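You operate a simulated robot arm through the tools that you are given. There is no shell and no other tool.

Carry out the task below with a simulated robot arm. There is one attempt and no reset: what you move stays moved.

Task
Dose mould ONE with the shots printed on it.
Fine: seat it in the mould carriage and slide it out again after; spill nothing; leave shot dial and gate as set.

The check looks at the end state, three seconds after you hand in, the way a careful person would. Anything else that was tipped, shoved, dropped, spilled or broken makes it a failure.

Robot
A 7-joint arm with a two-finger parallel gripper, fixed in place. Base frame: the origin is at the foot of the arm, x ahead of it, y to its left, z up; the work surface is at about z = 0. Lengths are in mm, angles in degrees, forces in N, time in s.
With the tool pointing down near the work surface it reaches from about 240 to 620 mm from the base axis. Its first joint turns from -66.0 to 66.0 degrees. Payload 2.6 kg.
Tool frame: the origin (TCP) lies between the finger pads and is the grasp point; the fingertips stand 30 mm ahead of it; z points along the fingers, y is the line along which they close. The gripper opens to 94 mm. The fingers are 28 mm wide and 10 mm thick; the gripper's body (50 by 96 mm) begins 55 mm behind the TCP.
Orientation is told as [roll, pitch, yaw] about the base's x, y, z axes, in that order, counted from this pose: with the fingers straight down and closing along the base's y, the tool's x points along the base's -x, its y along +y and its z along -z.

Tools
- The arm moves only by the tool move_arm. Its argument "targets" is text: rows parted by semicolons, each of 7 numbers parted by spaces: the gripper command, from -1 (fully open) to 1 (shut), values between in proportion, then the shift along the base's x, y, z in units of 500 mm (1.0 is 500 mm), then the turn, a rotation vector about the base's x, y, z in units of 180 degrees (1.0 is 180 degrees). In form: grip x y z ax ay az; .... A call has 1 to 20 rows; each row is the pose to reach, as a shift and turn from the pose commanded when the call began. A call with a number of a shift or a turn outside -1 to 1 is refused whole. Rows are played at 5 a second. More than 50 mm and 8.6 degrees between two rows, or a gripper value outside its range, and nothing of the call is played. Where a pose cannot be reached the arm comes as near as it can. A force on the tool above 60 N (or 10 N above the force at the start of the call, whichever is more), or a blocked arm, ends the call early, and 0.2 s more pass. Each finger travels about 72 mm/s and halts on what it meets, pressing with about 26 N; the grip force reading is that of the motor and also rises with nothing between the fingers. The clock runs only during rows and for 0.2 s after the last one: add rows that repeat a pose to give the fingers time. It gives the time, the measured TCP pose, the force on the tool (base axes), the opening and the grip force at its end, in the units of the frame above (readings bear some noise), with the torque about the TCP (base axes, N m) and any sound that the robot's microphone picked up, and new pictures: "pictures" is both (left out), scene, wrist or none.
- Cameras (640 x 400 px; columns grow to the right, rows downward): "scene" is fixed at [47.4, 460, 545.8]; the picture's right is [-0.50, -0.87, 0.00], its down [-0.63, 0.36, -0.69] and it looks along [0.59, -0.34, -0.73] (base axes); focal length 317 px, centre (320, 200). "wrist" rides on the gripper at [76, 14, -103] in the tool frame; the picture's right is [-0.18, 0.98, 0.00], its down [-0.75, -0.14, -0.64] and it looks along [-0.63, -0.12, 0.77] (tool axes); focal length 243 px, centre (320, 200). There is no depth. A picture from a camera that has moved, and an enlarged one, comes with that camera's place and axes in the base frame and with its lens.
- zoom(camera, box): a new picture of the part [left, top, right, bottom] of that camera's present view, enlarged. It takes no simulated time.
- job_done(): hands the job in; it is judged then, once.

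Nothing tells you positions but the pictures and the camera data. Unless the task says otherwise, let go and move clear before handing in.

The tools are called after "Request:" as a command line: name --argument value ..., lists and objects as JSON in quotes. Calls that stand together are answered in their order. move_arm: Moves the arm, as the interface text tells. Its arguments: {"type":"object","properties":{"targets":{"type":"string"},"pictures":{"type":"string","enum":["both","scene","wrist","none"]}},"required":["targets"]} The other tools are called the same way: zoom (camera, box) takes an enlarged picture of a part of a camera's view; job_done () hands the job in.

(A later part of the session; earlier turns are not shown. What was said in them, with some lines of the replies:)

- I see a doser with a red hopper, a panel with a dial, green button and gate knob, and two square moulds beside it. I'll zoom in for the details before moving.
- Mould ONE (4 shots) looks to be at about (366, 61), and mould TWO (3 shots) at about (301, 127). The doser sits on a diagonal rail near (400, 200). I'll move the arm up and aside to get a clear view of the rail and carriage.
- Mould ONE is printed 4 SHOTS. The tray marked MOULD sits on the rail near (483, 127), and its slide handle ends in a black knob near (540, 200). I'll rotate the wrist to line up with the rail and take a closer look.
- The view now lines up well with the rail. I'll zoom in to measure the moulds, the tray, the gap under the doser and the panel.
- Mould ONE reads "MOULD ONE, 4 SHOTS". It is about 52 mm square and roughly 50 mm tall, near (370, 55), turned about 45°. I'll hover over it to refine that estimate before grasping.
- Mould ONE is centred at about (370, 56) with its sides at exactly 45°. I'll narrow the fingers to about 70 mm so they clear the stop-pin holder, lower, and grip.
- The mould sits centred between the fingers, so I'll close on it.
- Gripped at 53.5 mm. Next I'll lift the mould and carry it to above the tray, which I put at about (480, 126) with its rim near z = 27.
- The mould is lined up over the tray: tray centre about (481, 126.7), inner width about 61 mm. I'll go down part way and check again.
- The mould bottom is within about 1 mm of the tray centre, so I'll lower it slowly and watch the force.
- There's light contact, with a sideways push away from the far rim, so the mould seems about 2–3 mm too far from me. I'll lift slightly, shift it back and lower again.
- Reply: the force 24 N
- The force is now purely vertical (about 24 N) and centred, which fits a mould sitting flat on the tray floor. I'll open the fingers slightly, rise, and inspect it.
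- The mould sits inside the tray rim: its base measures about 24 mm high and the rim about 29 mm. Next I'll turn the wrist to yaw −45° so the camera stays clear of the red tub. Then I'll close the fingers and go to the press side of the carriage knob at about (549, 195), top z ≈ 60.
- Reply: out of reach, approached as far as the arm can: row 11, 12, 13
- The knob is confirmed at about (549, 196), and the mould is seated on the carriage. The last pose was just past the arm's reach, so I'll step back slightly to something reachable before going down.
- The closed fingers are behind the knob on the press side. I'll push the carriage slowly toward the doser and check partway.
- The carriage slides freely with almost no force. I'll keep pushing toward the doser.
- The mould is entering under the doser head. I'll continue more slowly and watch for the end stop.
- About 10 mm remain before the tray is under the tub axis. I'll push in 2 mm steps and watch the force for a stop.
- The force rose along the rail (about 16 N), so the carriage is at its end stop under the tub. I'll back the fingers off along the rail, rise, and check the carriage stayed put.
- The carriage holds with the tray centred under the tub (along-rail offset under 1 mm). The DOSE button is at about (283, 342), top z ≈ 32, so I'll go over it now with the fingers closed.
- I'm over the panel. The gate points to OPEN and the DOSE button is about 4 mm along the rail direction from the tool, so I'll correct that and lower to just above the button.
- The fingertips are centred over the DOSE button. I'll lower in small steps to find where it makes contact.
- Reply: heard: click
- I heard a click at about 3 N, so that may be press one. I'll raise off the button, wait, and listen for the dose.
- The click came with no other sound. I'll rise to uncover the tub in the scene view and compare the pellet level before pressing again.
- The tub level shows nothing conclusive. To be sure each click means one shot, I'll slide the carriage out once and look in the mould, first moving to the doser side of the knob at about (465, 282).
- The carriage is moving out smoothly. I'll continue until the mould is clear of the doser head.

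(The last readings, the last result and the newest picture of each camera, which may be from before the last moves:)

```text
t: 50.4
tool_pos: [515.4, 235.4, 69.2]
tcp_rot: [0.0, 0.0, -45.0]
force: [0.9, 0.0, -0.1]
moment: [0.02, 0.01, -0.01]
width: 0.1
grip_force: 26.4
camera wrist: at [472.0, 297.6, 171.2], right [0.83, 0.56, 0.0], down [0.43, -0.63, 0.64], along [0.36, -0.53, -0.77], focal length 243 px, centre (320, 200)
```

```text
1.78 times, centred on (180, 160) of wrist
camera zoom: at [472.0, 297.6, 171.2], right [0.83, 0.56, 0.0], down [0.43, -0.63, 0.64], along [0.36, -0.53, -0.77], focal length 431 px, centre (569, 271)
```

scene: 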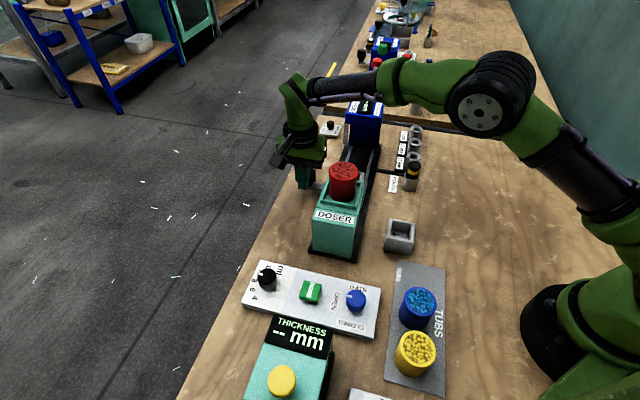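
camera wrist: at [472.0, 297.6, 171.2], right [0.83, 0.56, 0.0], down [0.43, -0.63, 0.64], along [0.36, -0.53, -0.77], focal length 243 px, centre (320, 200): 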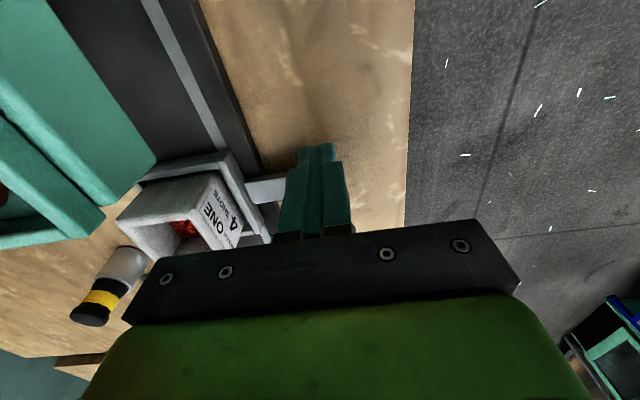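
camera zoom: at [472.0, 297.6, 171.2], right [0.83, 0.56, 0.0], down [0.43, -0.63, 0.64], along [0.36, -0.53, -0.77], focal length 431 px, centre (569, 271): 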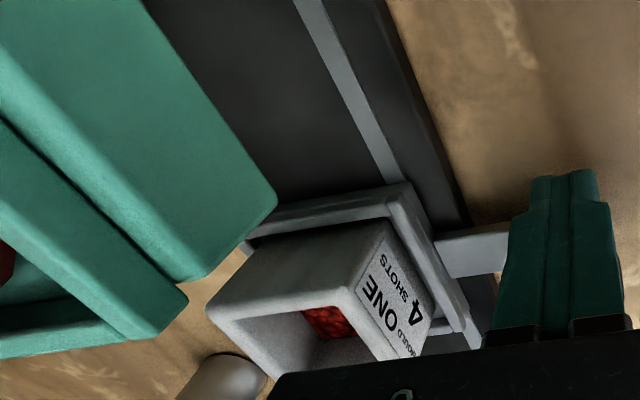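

Red material is in the mould, so one click equals one shot and three remain. Nothing spilled. I'll go over the knob to its press side and push the carriage back in.

Request:
move_arm --targets "1 -0.0113 0.0113 0 0 0 0; 1 -0.0113 0.0113 0.06 0 0 0; 1 -0.0113 0.0113 0.12 0 0 0; 1 0.02 -0.02 0.12 0 0 0; 1 0.06 -0.06 0.12 0 0 0; 1 0.0972 -0.0972 0.12 0 0 0; 1 0.0972 -0.0972 0.12 0 0 0"

Request:
zoom --camera "wrist" --box '[60, 0, 380, 200]'

```text
t: 52.0
tool_pos: [566.1, 185.7, 129.9]
tcp_rot: [-0.1, 0.1, -45.0]
force: [0.6, -0.1, -1.0]
moment: [0.01, 0.03, 0.04]
width: 0.1
grip_force: 26.0
camera wrist: at [520.9, 249.0, 231.9], right [0.83, 0.56, 0.0], down [0.43, -0.63, 0.64], along [0.36, -0.53, -0.77], focal length 243 px, centre (320, 200)
```

scene: 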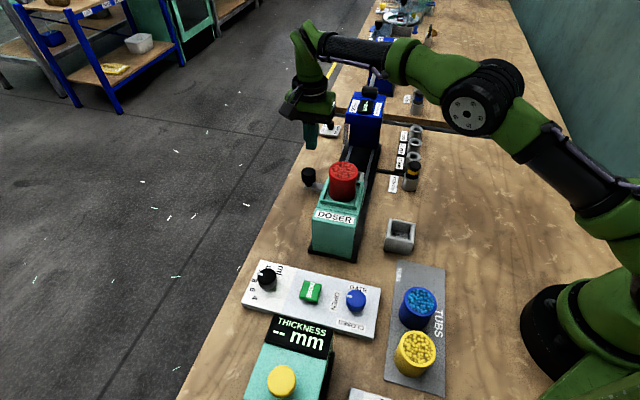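
wrist: 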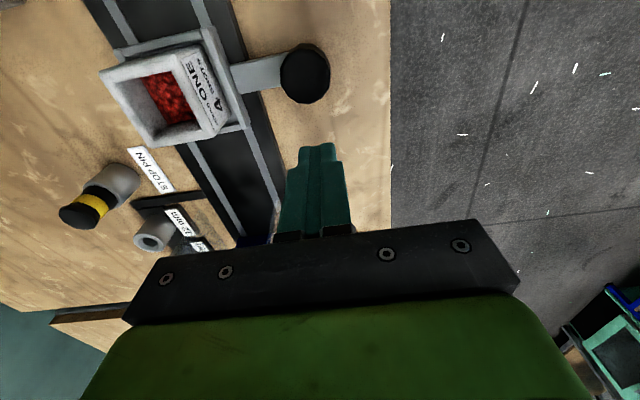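

```text
2.00 times, centred on (220, 100) of wrist
camera zoom: at [520.9, 249.0, 231.9], right [0.83, 0.56, 0.0], down [0.43, -0.63, 0.64], along [0.36, -0.53, -0.77], focal length 485 px, centre (520, 400)
```

zoom: 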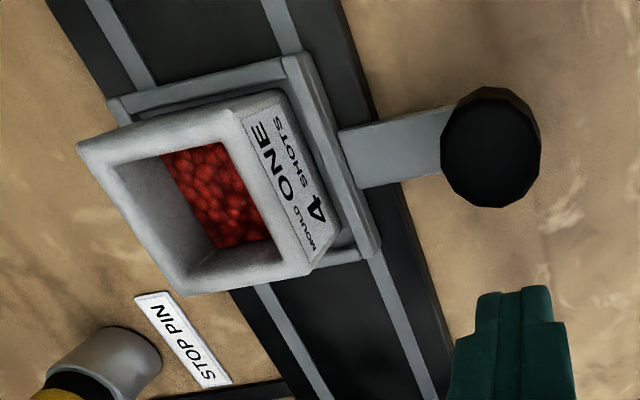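

One shot covers the mould floor cleanly, with no spill. I'll lower on the press side and push the carriage back toward the stop.

Request:
move_arm --targets "1 0 0 -0.04 0 0 0; 1 0 0 -0.08 0 0 0; 1 0 0 -0.12 0 0 0; 1 -0.0085 0.0085 -0.12 0 0 0; 1 -0.017 0.017 -0.12 0 0 0; 1 -0.0255 0.0255 -0.12 0 0 0; 1 -0.034 0.034 -0.12 0 0 0; 1 -0.0425 0.0425 -0.12 0 0 0; 1 -0.051 0.051 -0.12 0 0 0; 1 -0.0595 0.0595 -0.12 0 0 0; 1 -0.068 0.068 -0.12 0 0 0; 1 -0.0765 0.0765 -0.12 0 0 0; 1 -0.085 0.085 -0.12 0 0 0; 1 -0.0935 0.0935 -0.12 0 0 0; 1 -0.102 0.102 -0.12 0 0 0; 1 -0.1105 0.1105 -0.12 0 0 0; 1 -0.119 0.119 -0.12 0 0 0; 1 -0.1275 0.1275 -0.12 0 0 0; 1 -0.136 0.136 -0.12 0 0 0; 1 -0.136 0.136 -0.12 0 0 0"

```text
t: 56.2
tool_pos: [496.4, 255.5, 68.9]
tcp_rot: [0.0, 0.0, -45.0]
force: [0.5, 0.6, -0.1]
moment: [-0.01, -0.02, -0.03]
width: 0.1
grip_force: 25.9
camera wrist: at [453.2, 317.3, 171.3], right [0.83, 0.56, 0.0], down [0.43, -0.63, 0.64], along [0.36, -0.53, -0.77], focal length 243 px, centre (320, 200)
```

scene: 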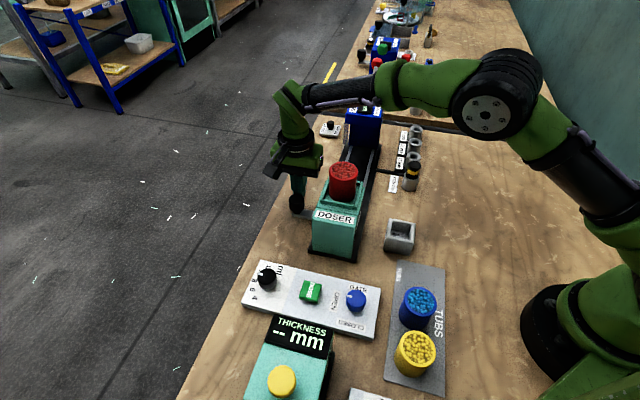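
wrist: 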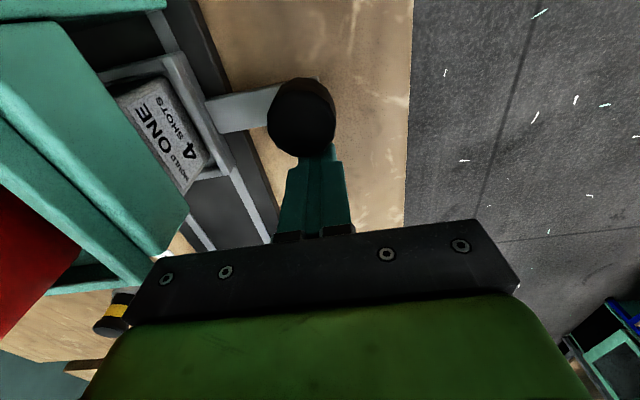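

Request:
move_arm --targets "1 -0.0035 0.0028 0 0 0 0; 1 -0.0071 0.0057 0 0 0 0; 1 -0.0106 0.0085 0 0 0 0; 1 -0.0106 0.0085 0 0 0 0" --pictures "none"

Request:
move_arm --targets "1 -0.0014 0.0014 0 0 0 0; 1 -0.0028 0.0028 0 0 0 0; 1 -0.0028 0.0028 0 0 0 0" --pictures "none"

Request:
move_arm --targets "1 -0.0014 0.0014 0 0 0 0; 1 -0.0028 0.0028 0 0 0 0; 1 -0.0028 0.0028 0 0 0 0" --pictures "none"

```text
t: 57.2
tool_pos: [491.2, 258.1, 69.1]
tcp_rot: [0.0, 0.0, -44.9]
force: [0.8, -0.3, -0.1]
moment: [-0.01, -0.01, 0.0]
width: 0.0
grip_force: 26.0
```

```text
t: 58.0
tool_pos: [489.4, 260.5, 68.6]
tcp_rot: [0.0, 0.0, -45.0]
force: [0.1, 0.5, 0.1]
moment: [-0.01, -0.02, 0.02]
width: 0.0
grip_force: 26.0
```

```text
t: 58.8
tool_pos: [487.1, 261.0, 68.4]
tcp_rot: [0.0, -0.1, -45.0]
force: [2.9, -2.1, -0.4]
moment: [-0.02, -0.02, 0.01]
width: 0.0
grip_force: 26.3
```

Request:
move_arm --targets "1 -0.0014 0.0014 0 0 0 0; 1 -0.0024 0.0024 0 0 0 0; 1 -0.0024 0.0024 0 0 0 0" --pictures "wrist"

```text
t: 59.6
tool_pos: [487.4, 261.8, 69.2]
tcp_rot: [0.1, -0.2, -45.2]
force: [12.1, -8.0, -4.6]
moment: [-0.09, -0.09, -0.02]
width: 0.0
grip_force: 26.4
camera wrist: at [444.4, 323.4, 171.1], right [0.83, 0.56, 0.0], down [0.43, -0.63, 0.65], along [0.36, -0.53, -0.76], focal length 243 px, centre (320, 200)
```

wrist: 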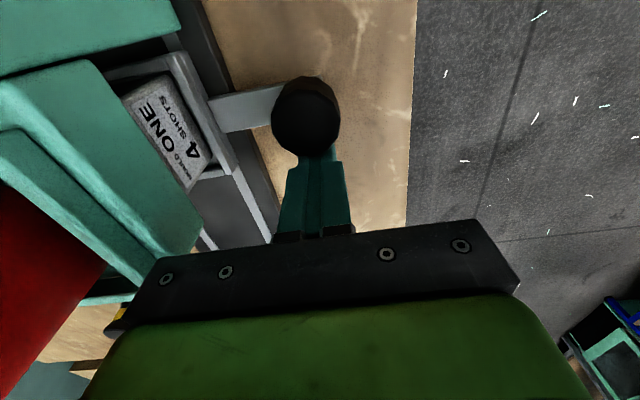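

The carriage is back at the stop. I'll retreat, rise and return above the DOSE button.

Request:
move_arm --targets "1 0.0085 -0.0085 0 0 0 0; 1 0.0283 -0.0283 0 0 0 0; 1 0.0283 -0.0283 0.06 0 0 0; 1 0.0283 -0.0283 0.14 0 0 0; 1 0.0283 -0.0283 0.22 0 0 0; 1 0.0283 -0.0283 0.3 0 0 0; 1 -0.0253 -0.0044 0.3 0 0 0; 1 -0.0788 0.0195 0.3 0 0 0; 1 -0.1324 0.0434 0.3 0 0 0; 1 -0.1859 0.0673 0.3 0 0 0; 1 -0.2395 0.0912 0.3 0 0 0; 1 -0.293 0.1151 0.3 0 0 0; 1 -0.3466 0.139 0.3 0 0 0; 1 -0.4001 0.1629 0.3 0 0 0; 1 -0.4001 0.1629 0.23 0 0 0; 1 -0.4001 0.1629 0.158 0 0 0; 1 -0.4001 0.1629 0.158 0 0 0"

Request:
zoom --camera "wrist" --box '[160, 20, 480, 220]'

Request:
zoom --camera "scene" --box '[260, 140, 420, 260]'

```text
t: 63.2
tool_pos: [286.0, 342.5, 146.0]
tcp_rot: [0.0, 0.0, -45.0]
force: [0.7, 0.1, 0.9]
moment: [0.01, 0.0, -0.02]
width: 0.2
grip_force: 26.2
camera wrist: at [243.2, 405.9, 249.3], right [0.83, 0.56, 0.0], down [0.43, -0.63, 0.64], along [0.36, -0.53, -0.77], focal length 243 px, centre (320, 200)
```

scene: 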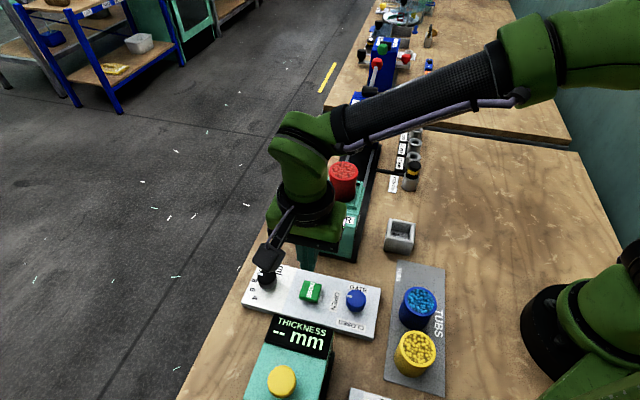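
wrist: 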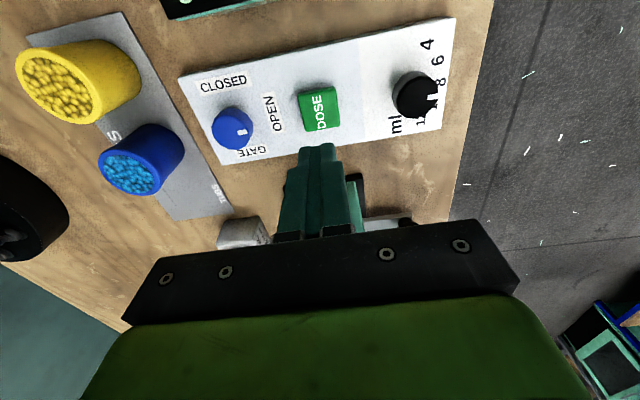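

```text
2.00 times, centred on (320, 120) of wrist
camera zoom: at [243.2, 405.9, 249.3], right [0.83, 0.56, 0.0], down [0.43, -0.63, 0.64], along [0.36, -0.53, -0.77], focal length 485 px, centre (320, 360)
```

zoom: 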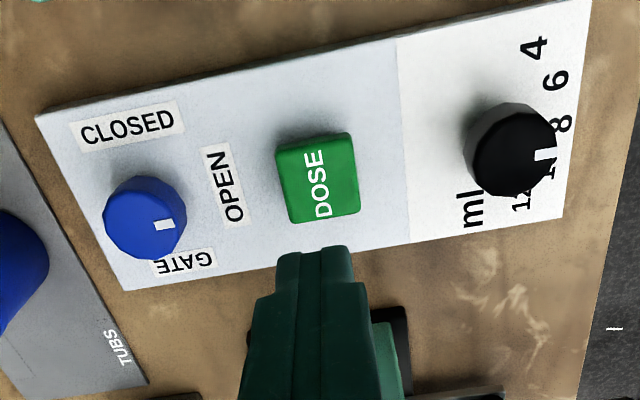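

```text
3.33 times, centred on (340, 200) of scene
camera zoom: at [47.4, 460.0, 545.8], right [-0.5, -0.87, 0.0], down [-0.63, 0.36, -0.69], along [0.59, -0.34, -0.73], focal length 1056 px, centre (253, 200)
```

zoom: 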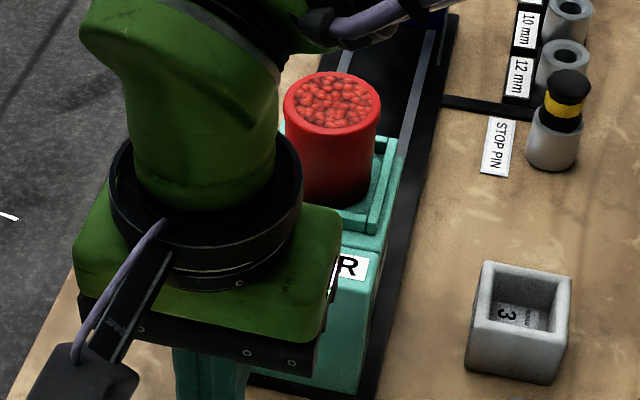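

I'm above the button again, same alignment as before. I'll lower to just above it.

Request:
move_arm --targets "1 0 0 -0.05 0 0 0; 1 0 0 -0.1 0 0 0; 1 0 0 -0.14 0 0 0; 1 0 0 -0.154 0 0 0; 1 0 0 -0.154 0 0 0" --pictures "wrist"

Request:
move_arm --targets "1 0 0 -0.006 0 0 0; 1 0 0 -0.006 0 0 0" --pictures "none"

```text
t: 64.4
tool_pos: [286.8, 345.6, 69.3]
tcp_rot: [0.0, 0.0, -45.0]
force: [-0.2, -0.3, 0.0]
moment: [0.02, 0.0, -0.01]
width: 0.1
grip_force: 26.3
camera wrist: at [243.2, 406.8, 172.2], right [0.83, 0.56, 0.0], down [0.43, -0.63, 0.64], along [0.36, -0.53, -0.77], focal length 243 px, centre (320, 200)
```

wrist: 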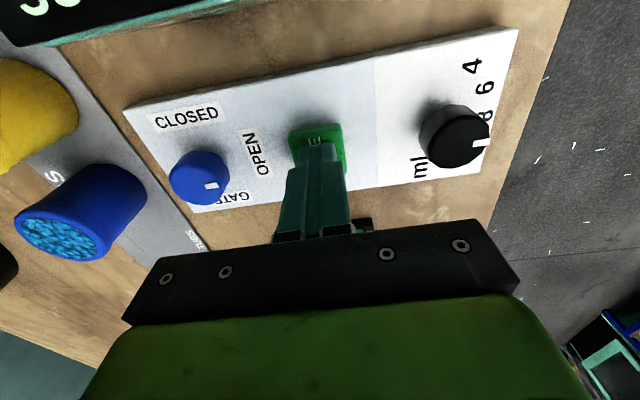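

```text
t: 65.0
tool_pos: [287.1, 345.1, 67.4]
tcp_rot: [0.0, 0.0, -45.0]
force: [-1.3, 0.1, 0.2]
moment: [0.03, 0.02, 0.03]
width: 0.0
grip_force: 26.4
```

Request:
move_arm --targets "1 0 0 -0.004 0 0 0; 1 0 0 -0.004 0 0 0" --pictures "none"

Request:
move_arm --targets "1 0 0 -0.003 0 0 0; 1 0 0 -0.003 0 0 0" --pictures "none"

```text
t: 65.6
tool_pos: [286.6, 343.7, 66.0]
tcp_rot: [0.0, 0.0, -45.1]
force: [0.6, -0.2, 0.2]
moment: [0.0, -0.03, 0.03]
width: 0.1
grip_force: 26.2
```

```text
t: 66.2
tool_pos: [285.5, 345.2, 63.9]
tcp_rot: [0.0, 0.0, -45.0]
force: [0.1, 0.1, 2.3]
moment: [0.01, -0.08, -0.01]
width: 0.0
grip_force: 26.1
```

The button is touched at 2.3 N with no click yet, so I'll go one more millimetre.

Request:
move_arm --targets "1 0 0 -0.002 0 0 0; 1 0 0 -0.002 0 0 0" --pictures "none"

```text
t: 66.8
tool_pos: [286.7, 343.7, 63.6]
tcp_rot: [0.1, 0.0, -45.0]
force: [-1.4, -1.3, 2.6]
moment: [-0.02, 0.04, 0.02]
width: 0.0
grip_force: 25.4
heard: click
```

Second click, so that's shot two. I'll release and wait for it to settle.

Request:
move_arm --targets "1 0 0 0.008 0 0 0; 1 0 0 0.016 0 0 0; 1 0 0 0.016 0 0 0; 1 0 0 0.016 0 0 0; 1 0 0 0.016 0 0 0; 1 0 0 0.016 0 0 0; 1 0 0 0.016 0 0 0; 1 0 0 0.016 0 0 0; 1 0 0 0.016 0 0 0; 1 0 0 0.016 0 0 0; 1 0 0 0.016 0 0 0; 1 0 0 0.016 0 0 0" --pictures "none"

Request:
move_arm --targets "1 0 0 -0.006 0 0 0; 1 0 0 -0.01 0 0 0; 1 0 0 -0.013 0 0 0; 1 0 0 -0.013 0 0 0" --pictures "none"

```text
t: 69.4
tool_pos: [285.7, 344.7, 70.5]
tcp_rot: [0.0, 0.0, -45.0]
force: [0.1, 0.1, -0.4]
moment: [0.02, -0.02, 0.0]
width: 0.2
grip_force: 25.5
```

```text
t: 70.4
tool_pos: [286.6, 345.1, 64.4]
tcp_rot: [0.0, 0.0, -45.1]
force: [-0.6, -0.4, 0.9]
moment: [-0.04, 0.01, 0.01]
width: 0.0
grip_force: 26.1
```

Request:
move_arm --targets "1 0 0 -0.002 0 0 0; 1 0 0 -0.004 0 0 0; 1 0 0 -0.004 0 0 0" --pictures "none"

```text
t: 71.2
tool_pos: [287.9, 343.9, 62.5]
tcp_rot: [0.0, 0.0, -45.0]
force: [-1.4, 1.9, 2.4]
moment: [0.02, -0.03, 0.0]
width: 0.3
grip_force: 26.1
heard: click
```

Third click, shot three. I'll release and wait, then come back down for the last one.

Request:
move_arm --targets "1 0 0 0.008 0 0 0; 1 0 0 0.017 0 0 0; 1 0 0 0.017 0 0 0; 1 0 0 0.017 0 0 0; 1 0 0 0.017 0 0 0; 1 0 0 0.017 0 0 0; 1 0 0 0.017 0 0 0; 1 0 0 0.017 0 0 0; 1 0 0 0.017 0 0 0; 1 0 0 0.017 0 0 0; 1 0 0 0.017 0 0 0; 1 0 0 0.017 0 0 0" --pictures "none"

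Request:
move_arm --targets "1 0 0 -0.006 0 0 0; 1 0 0 -0.01 0 0 0; 1 0 0 -0.013 0 0 0; 1 0 0 -0.013 0 0 0" --pictures "none"

```text
t: 73.8
tool_pos: [287.2, 345.2, 70.8]
tcp_rot: [-0.1, -0.1, -44.9]
force: [-0.3, 0.2, 0.9]
moment: [0.0, 0.01, -0.03]
width: 0.1
grip_force: 26.4
```

```text
t: 74.8
tool_pos: [287.0, 344.8, 64.1]
tcp_rot: [0.1, 0.0, -45.0]
force: [0.9, 1.3, 1.6]
moment: [0.01, -0.01, 0.01]
width: 0.1
grip_force: 26.0
```

Request:
move_arm --targets "1 0 0 -0.002 0 0 0; 1 0 0 -0.004 0 0 0; 1 0 0 -0.004 0 0 0" --pictures "none"

```text
t: 75.6
tool_pos: [286.6, 344.2, 62.9]
tcp_rot: [0.0, 0.0, -45.1]
force: [1.7, -0.4, 2.7]
moment: [-0.03, -0.01, -0.04]
width: 0.0
grip_force: 26.2
heard: click
```

That's the fourth click: four shots. I'll release, rise, and go to the doser side of the carriage knob to slide it out.

Request:
move_arm --targets "1 0 0 0.01 0 0 0; 1 0 0 0.02 0 0 0; 1 0 0 0.02 0 0 0; 1 0 0 0.02 0 0 0; 1 0 0 0.1 0 0 0; 1 0 0 0.18 0 0 0; 1 0.03 -0.007 0.25 0 0 0; 1 0.09 -0.02 0.274 0 0 0; 1 0.15 -0.0335 0.274 0 0 0; 1 0.21 -0.047 0.274 0 0 0; 1 0.27 -0.06 0.274 0 0 0; 1 0.303 -0.0676 0.274 0 0 0; 1 0.303 -0.0676 0.2 0 0 0; 1 0.303 -0.0676 0.12 0 0 0; 1 0.303 -0.0676 0.1 0 0 0; 1 0.303 -0.0676 0.1 0 0 0"

Request:
zoom --camera "scene" --box '[240, 140, 420, 330]'

Request:
zoom --camera "wrist" --box '[120, 60, 440, 240]'

```text
t: 79.0
tool_pos: [437.9, 310.6, 111.7]
tcp_rot: [0.0, 0.1, -45.0]
force: [0.3, -0.1, 0.1]
moment: [0.0, 0.01, -0.03]
width: 0.0
grip_force: 26.3
camera wrist: at [394.8, 372.8, 215.4], right [0.83, 0.56, 0.0], down [0.43, -0.63, 0.64], along [0.36, -0.53, -0.77], focal length 243 px, centre (320, 200)
```

scene: 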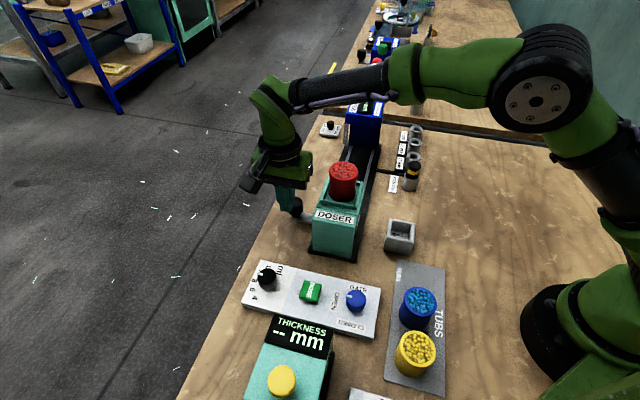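
wrist: 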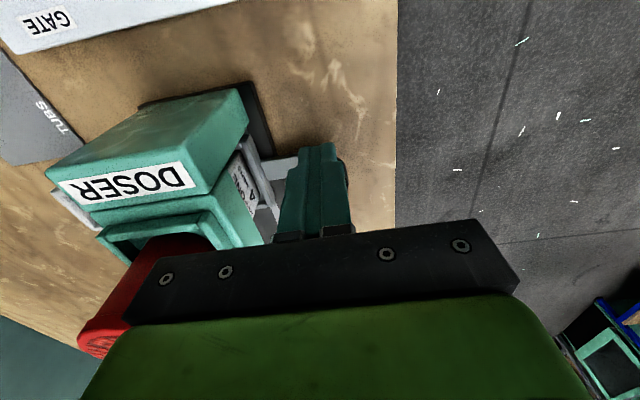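

```text
2.11 times, centred on (330, 235) of scene
camera zoom: at [47.4, 460.0, 545.8], right [-0.5, -0.87, 0.0], down [-0.63, 0.36, -0.69], along [0.59, -0.34, -0.73], focal length 667 px, centre (299, 126)
```

zoom: 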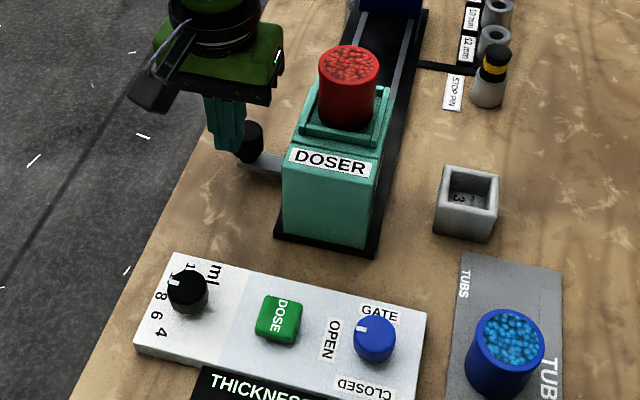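

```text
2.00 times, centred on (280, 150) of wrist
camera zoom: at [394.8, 372.8, 215.4], right [0.83, 0.56, 0.0], down [0.43, -0.63, 0.64], along [0.36, -0.53, -0.77], focal length 485 px, centre (400, 300)
```

zoom: 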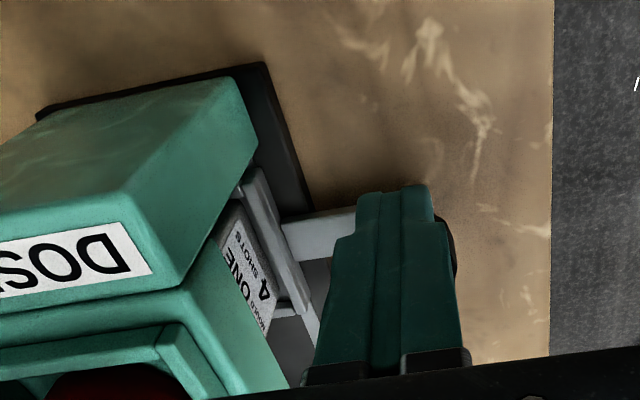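

Same geometry as before. I'll lower beside the knob and slide the carriage out gently.

Request:
move_arm --targets "1 0 0 -0.03 0 0 0; 1 0 0 -0.06 0 0 0; 1 0 0 -0.085 0 0 0; 1 0.0057 -0.0057 -0.085 0 0 0; 1 0.0113 -0.0113 -0.085 0 0 0; 1 0.016 -0.016 -0.085 0 0 0; 1 0.022 -0.022 -0.085 0 0 0; 1 0.029 -0.029 -0.085 0 0 0; 1 0.036 -0.036 -0.085 0 0 0; 1 0.043 -0.043 -0.085 0 0 0; 1 0.05 -0.05 -0.085 0 0 0; 1 0.057 -0.057 -0.085 0 0 0; 1 0.064 -0.064 -0.085 0 0 0; 1 0.071 -0.071 -0.085 0 0 0; 1 0.078 -0.078 -0.085 0 0 0; 1 0.085 -0.085 -0.085 0 0 0; 1 0.092 -0.092 -0.085 0 0 0; 1 0.099 -0.099 -0.085 0 0 0; 1 0.106 -0.106 -0.085 0 0 0; 1 0.106 -0.106 -0.085 0 0 0"

```text
t: 83.2
tool_pos: [490.7, 256.9, 71.1]
tcp_rot: [0.1, -0.1, -45.0]
force: [0.1, 1.3, 0.6]
moment: [0.05, -0.01, 0.0]
width: 0.0
grip_force: 26.1
camera wrist: at [447.8, 319.1, 173.1], right [0.83, 0.56, 0.0], down [0.43, -0.63, 0.64], along [0.36, -0.53, -0.77], focal length 243 px, centre (320, 200)
```

scene: 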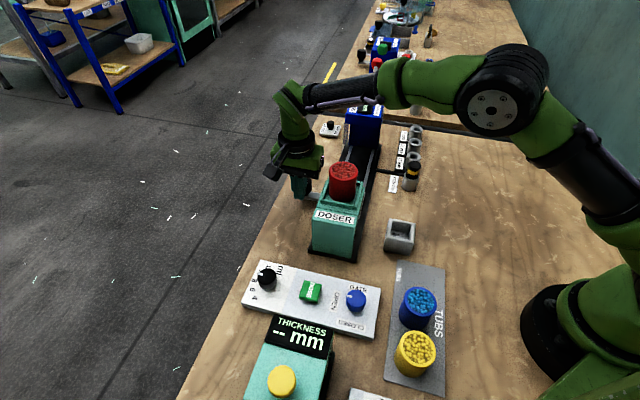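
wrist: 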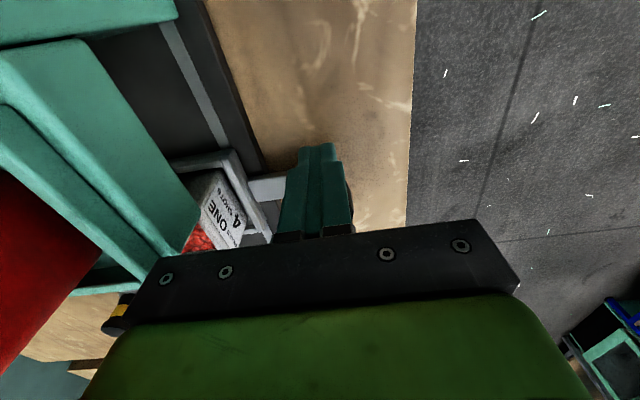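

Request:
move_arm --targets "1 0.007 -0.007 0 0 0 0; 1 0.014 -0.014 0 0 0 0; 1 0.021 -0.021 0 0 0 0; 1 0.028 -0.028 0 0 0 0; 1 0.035 -0.035 0 0 0 0; 1 0.042 -0.042 0 0 0 0; 1 0.049 -0.049 0 0 0 0; 1 0.056 -0.056 0 0 0 0; 1 0.063 -0.063 0 0 0 0; 1 0.07 -0.07 0 0 0 0; 1 0.0765 -0.0765 0 0 0 0; 1 0.0765 -0.0765 0 0 0 0"

```text
t: 85.8
tool_pos: [529.0, 217.6, 70.6]
tcp_rot: [0.0, -0.1, -45.0]
force: [1.0, 0.4, -0.2]
moment: [0.0, 0.01, -0.03]
width: 0.1
grip_force: 25.8
camera wrist: at [485.8, 281.3, 173.5], right [0.83, 0.56, 0.0], down [0.43, -0.63, 0.64], along [0.36, -0.53, -0.77], focal length 243 px, centre (320, 200)
```

scene: 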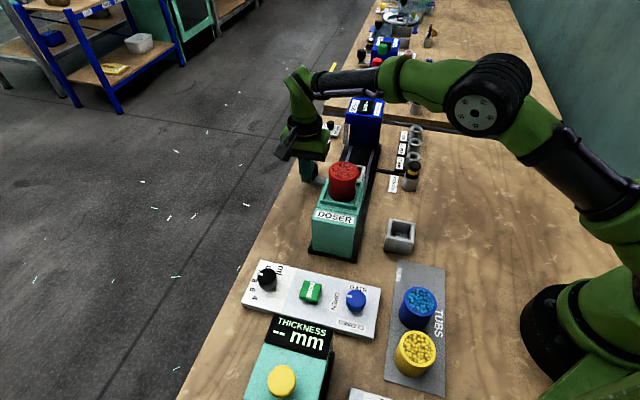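
wrist: 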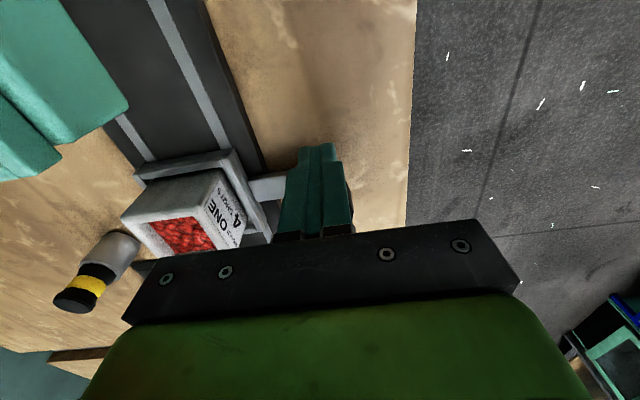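

The carriage is back at its starting position with the filled mould. I'll back off, rise clear and inspect everything.

Request:
move_arm --targets "1 -0.007 0.007 0 0 0 0; 1 -0.0142 0.0142 0 0 0 0; 1 -0.0142 0.0142 0.04 0 0 0; 1 -0.0142 0.0142 0.1 0 0 0; 1 -0.0142 0.0142 0.18 0 0 0; 1 -0.0142 0.0142 0.26 0 0 0; 1 -0.0142 0.0142 0.34 0 0 0; 1 -0.0142 0.0142 0.34 0 0 0"

Request:
zoom --camera "wrist" --box '[100, 60, 400, 240]'

Request:
zoom --camera "scene" --box '[290, 110, 430, 220]'

```text
t: 87.6
tool_pos: [522.9, 226.6, 239.1]
tcp_rot: [0.0, 0.1, -45.0]
force: [1.1, -0.1, 0.5]
moment: [0.02, 0.0, -0.01]
width: 0.0
grip_force: 25.9
camera wrist: at [479.7, 289.4, 341.5], right [0.83, 0.56, 0.0], down [0.43, -0.63, 0.64], along [0.36, -0.53, -0.77], focal length 243 px, centre (320, 200)
```

scene: 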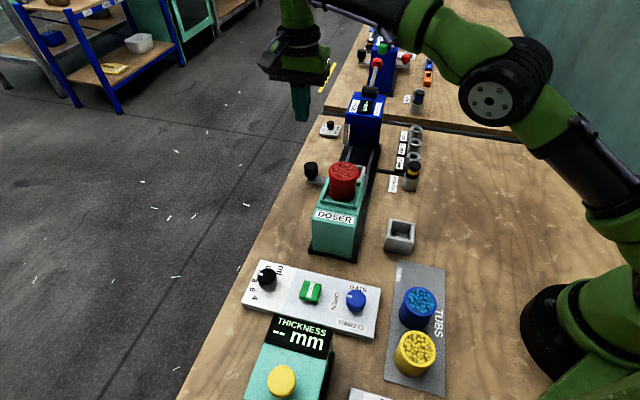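
wrist: 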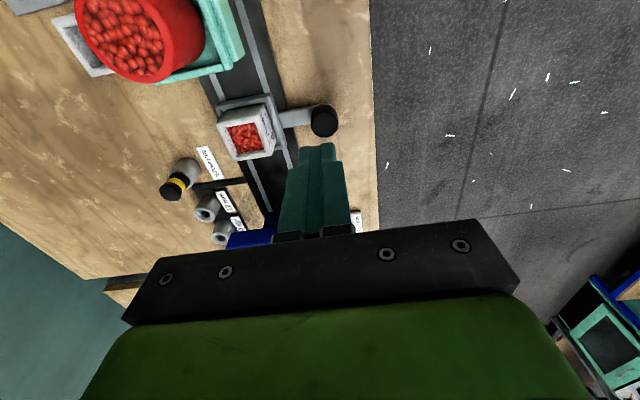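

```text
2.13 times, centred on (250, 150) of wrist
camera zoom: at [479.7, 289.4, 341.5], right [0.83, 0.56, 0.0], down [0.43, -0.63, 0.64], along [0.36, -0.53, -0.77], focal length 518 px, centre (469, 307)
```

zoom: 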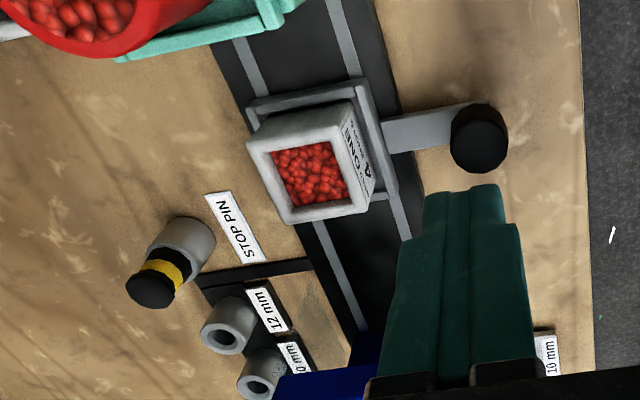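

```text
3.64 times, centred on (360, 165) of scene
camera zoom: at [47.4, 460.0, 545.8], right [-0.5, -0.87, 0.0], down [-0.63, 0.36, -0.69], along [0.59, -0.34, -0.73], focal length 1153 px, centre (174, 327)
```

zoom: 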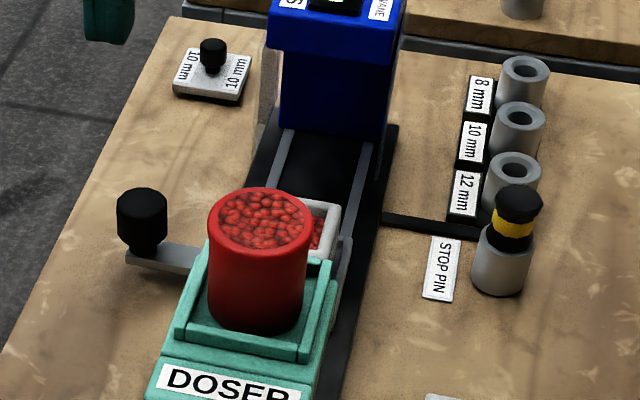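

Request:
zoom --camera "wrist" --box '[200, 80, 300, 180]'

Request:
zoom --camera "wrist" --box '[40, 0, 280, 110]'

Request:
zoom --camera "scene" --box '[240, 250, 450, 400]'

```text
4.00 times, centred on (250, 130) of wrist
camera zoom: at [479.7, 289.4, 341.5], right [0.83, 0.56, 0.0], down [0.43, -0.63, 0.64], along [0.36, -0.53, -0.77], focal length 970 px, centre (600, 480)
```

zoom: 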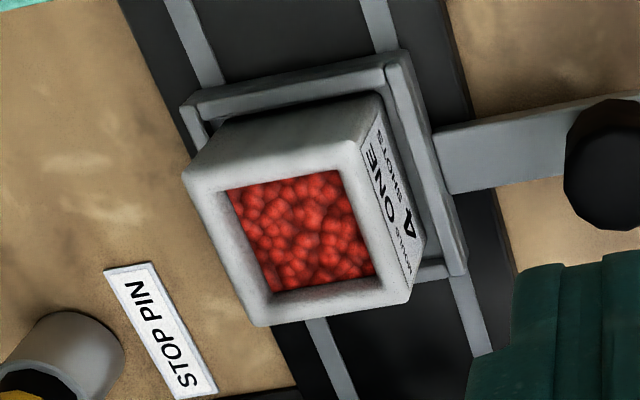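

```text
2.67 times, centred on (160, 55) of wrist
camera zoom: at [479.7, 289.4, 341.5], right [0.83, 0.56, 0.0], down [0.43, -0.63, 0.64], along [0.36, -0.53, -0.77], focal length 647 px, centre (747, 587)
```

zoom: 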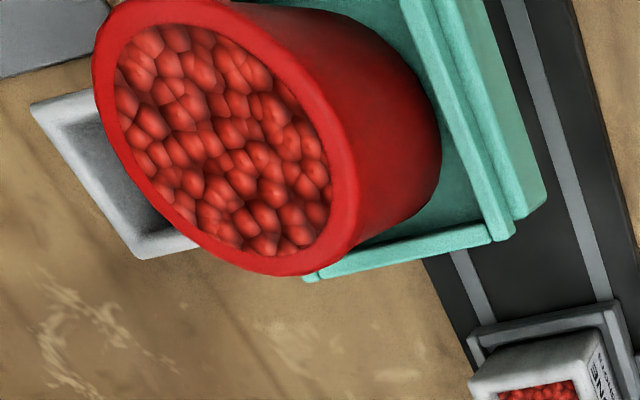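

```text
2.67 times, centred on (345, 325) of scene
camera zoom: at [47.4, 460.0, 545.8], right [-0.5, -0.87, 0.0], down [-0.63, 0.36, -0.69], along [0.59, -0.34, -0.73], focal length 845 px, centre (253, -133)
```

zoom: 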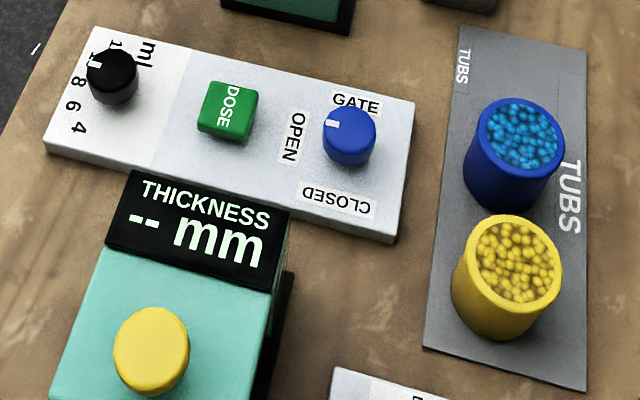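

Mould ONE holds four shots, and the level fits four 10 ml shots. It's seated in the carriage, which is back at its start position. The gate and dial are unchanged and nothing is spilled. I'll move the arm clear before handing in.

Request:
move_arm --targets "1 0 0 0.06 0 0 0; 1 0 0 0.126 0 0 0; 1 -0.06 0.015 0.126 0 0 0; 1 -0.12 0.03 0.126 0 0 0; 1 -0.18 0.045 0.126 0 0 0; 1 -0.24 0.06 0.126 0 0 0; 0.5 -0.3 0.075 0.126 0 0 0; 0 -0.354 0.086 0.126 0 0 0; 0 -0.354 0.086 0.126 0 0 0; 0 -0.354 0.086 0.126 0 0 0"

Request:
zoom --camera "scene" --box '[240, 110, 440, 330]'

```text
t: 89.8
tool_pos: [346.5, 270.3, 303.2]
tcp_rot: [0.0, -0.1, -44.9]
force: [-0.6, 0.6, -1.1]
moment: [-0.01, 0.01, 0.02]
width: 47.0
grip_force: 0.0
out of reach, approached as far as the arm can: row 2
camera wrist: at [302.4, 332.9, 404.7], right [0.83, 0.56, 0.0], down [0.43, -0.63, 0.64], along [0.36, -0.53, -0.77], focal length 243 px, centre (320, 200)
```

scene: 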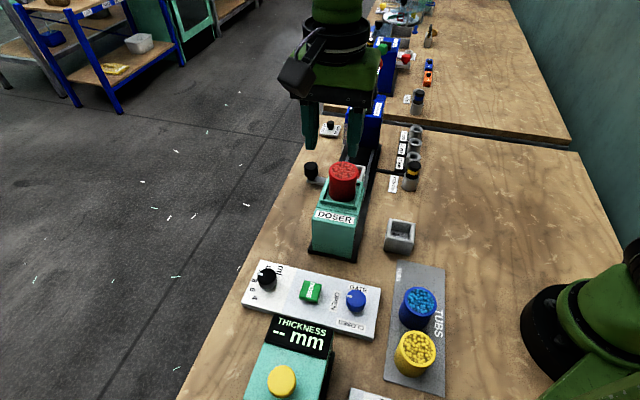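
wrist: 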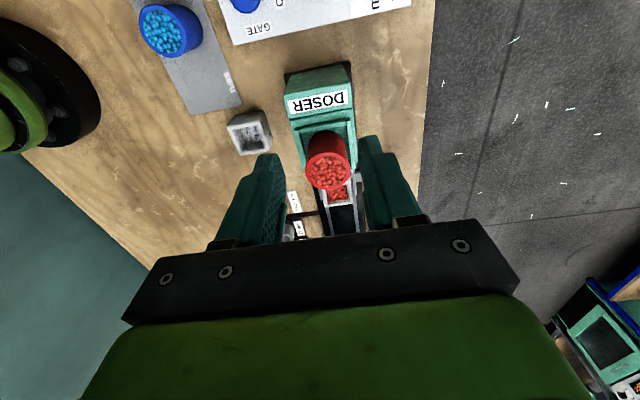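

```text
1.82 times, centred on (340, 220) of scene
camera zoom: at [47.4, 460.0, 545.8], right [-0.5, -0.87, 0.0], down [-0.63, 0.36, -0.69], along [0.59, -0.34, -0.73], focal length 576 px, centre (284, 164)
```

zoom: 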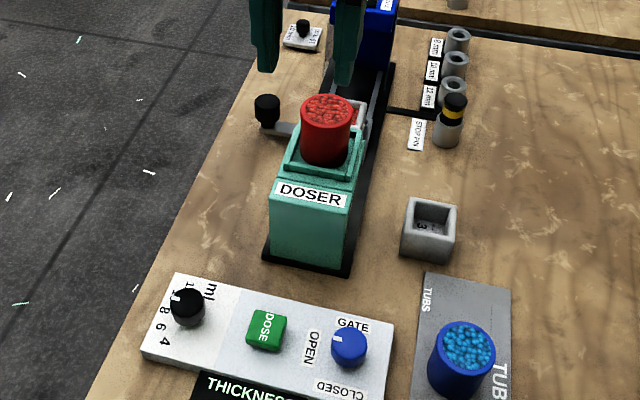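

Mould ONE is seated in the carriage with its four shots, and the carriage is out from under the doser. Mould TWO, the tubs, dial and gate are as they were, nothing is spilled, and the arm is clear, so I'm handing in.

Request:
job_done

```text
The job is handed in.
```

I've handed the job in: mould ONE has its four printed shots and sits in the mould carriage, which is slid back out to where it started. No result came back after I handed in.

- **Shots:** I heard four clicks from the DOSE button. After the first, I slid the carriage out and saw red material on the mould floor, so I counted each click as one shot. The final fill level fits four 10 ml shots, but that level is only an estimate from the camera.
- **Seating:** I judged the mould seated from its measured height and the force when I set it down. It may be about 2 mm off centre in the tray.
- **Left alone:** The shot dial and gate are as they were set, and mould TWO and the other tubs were not touched. I saw no spill in the final pictures.
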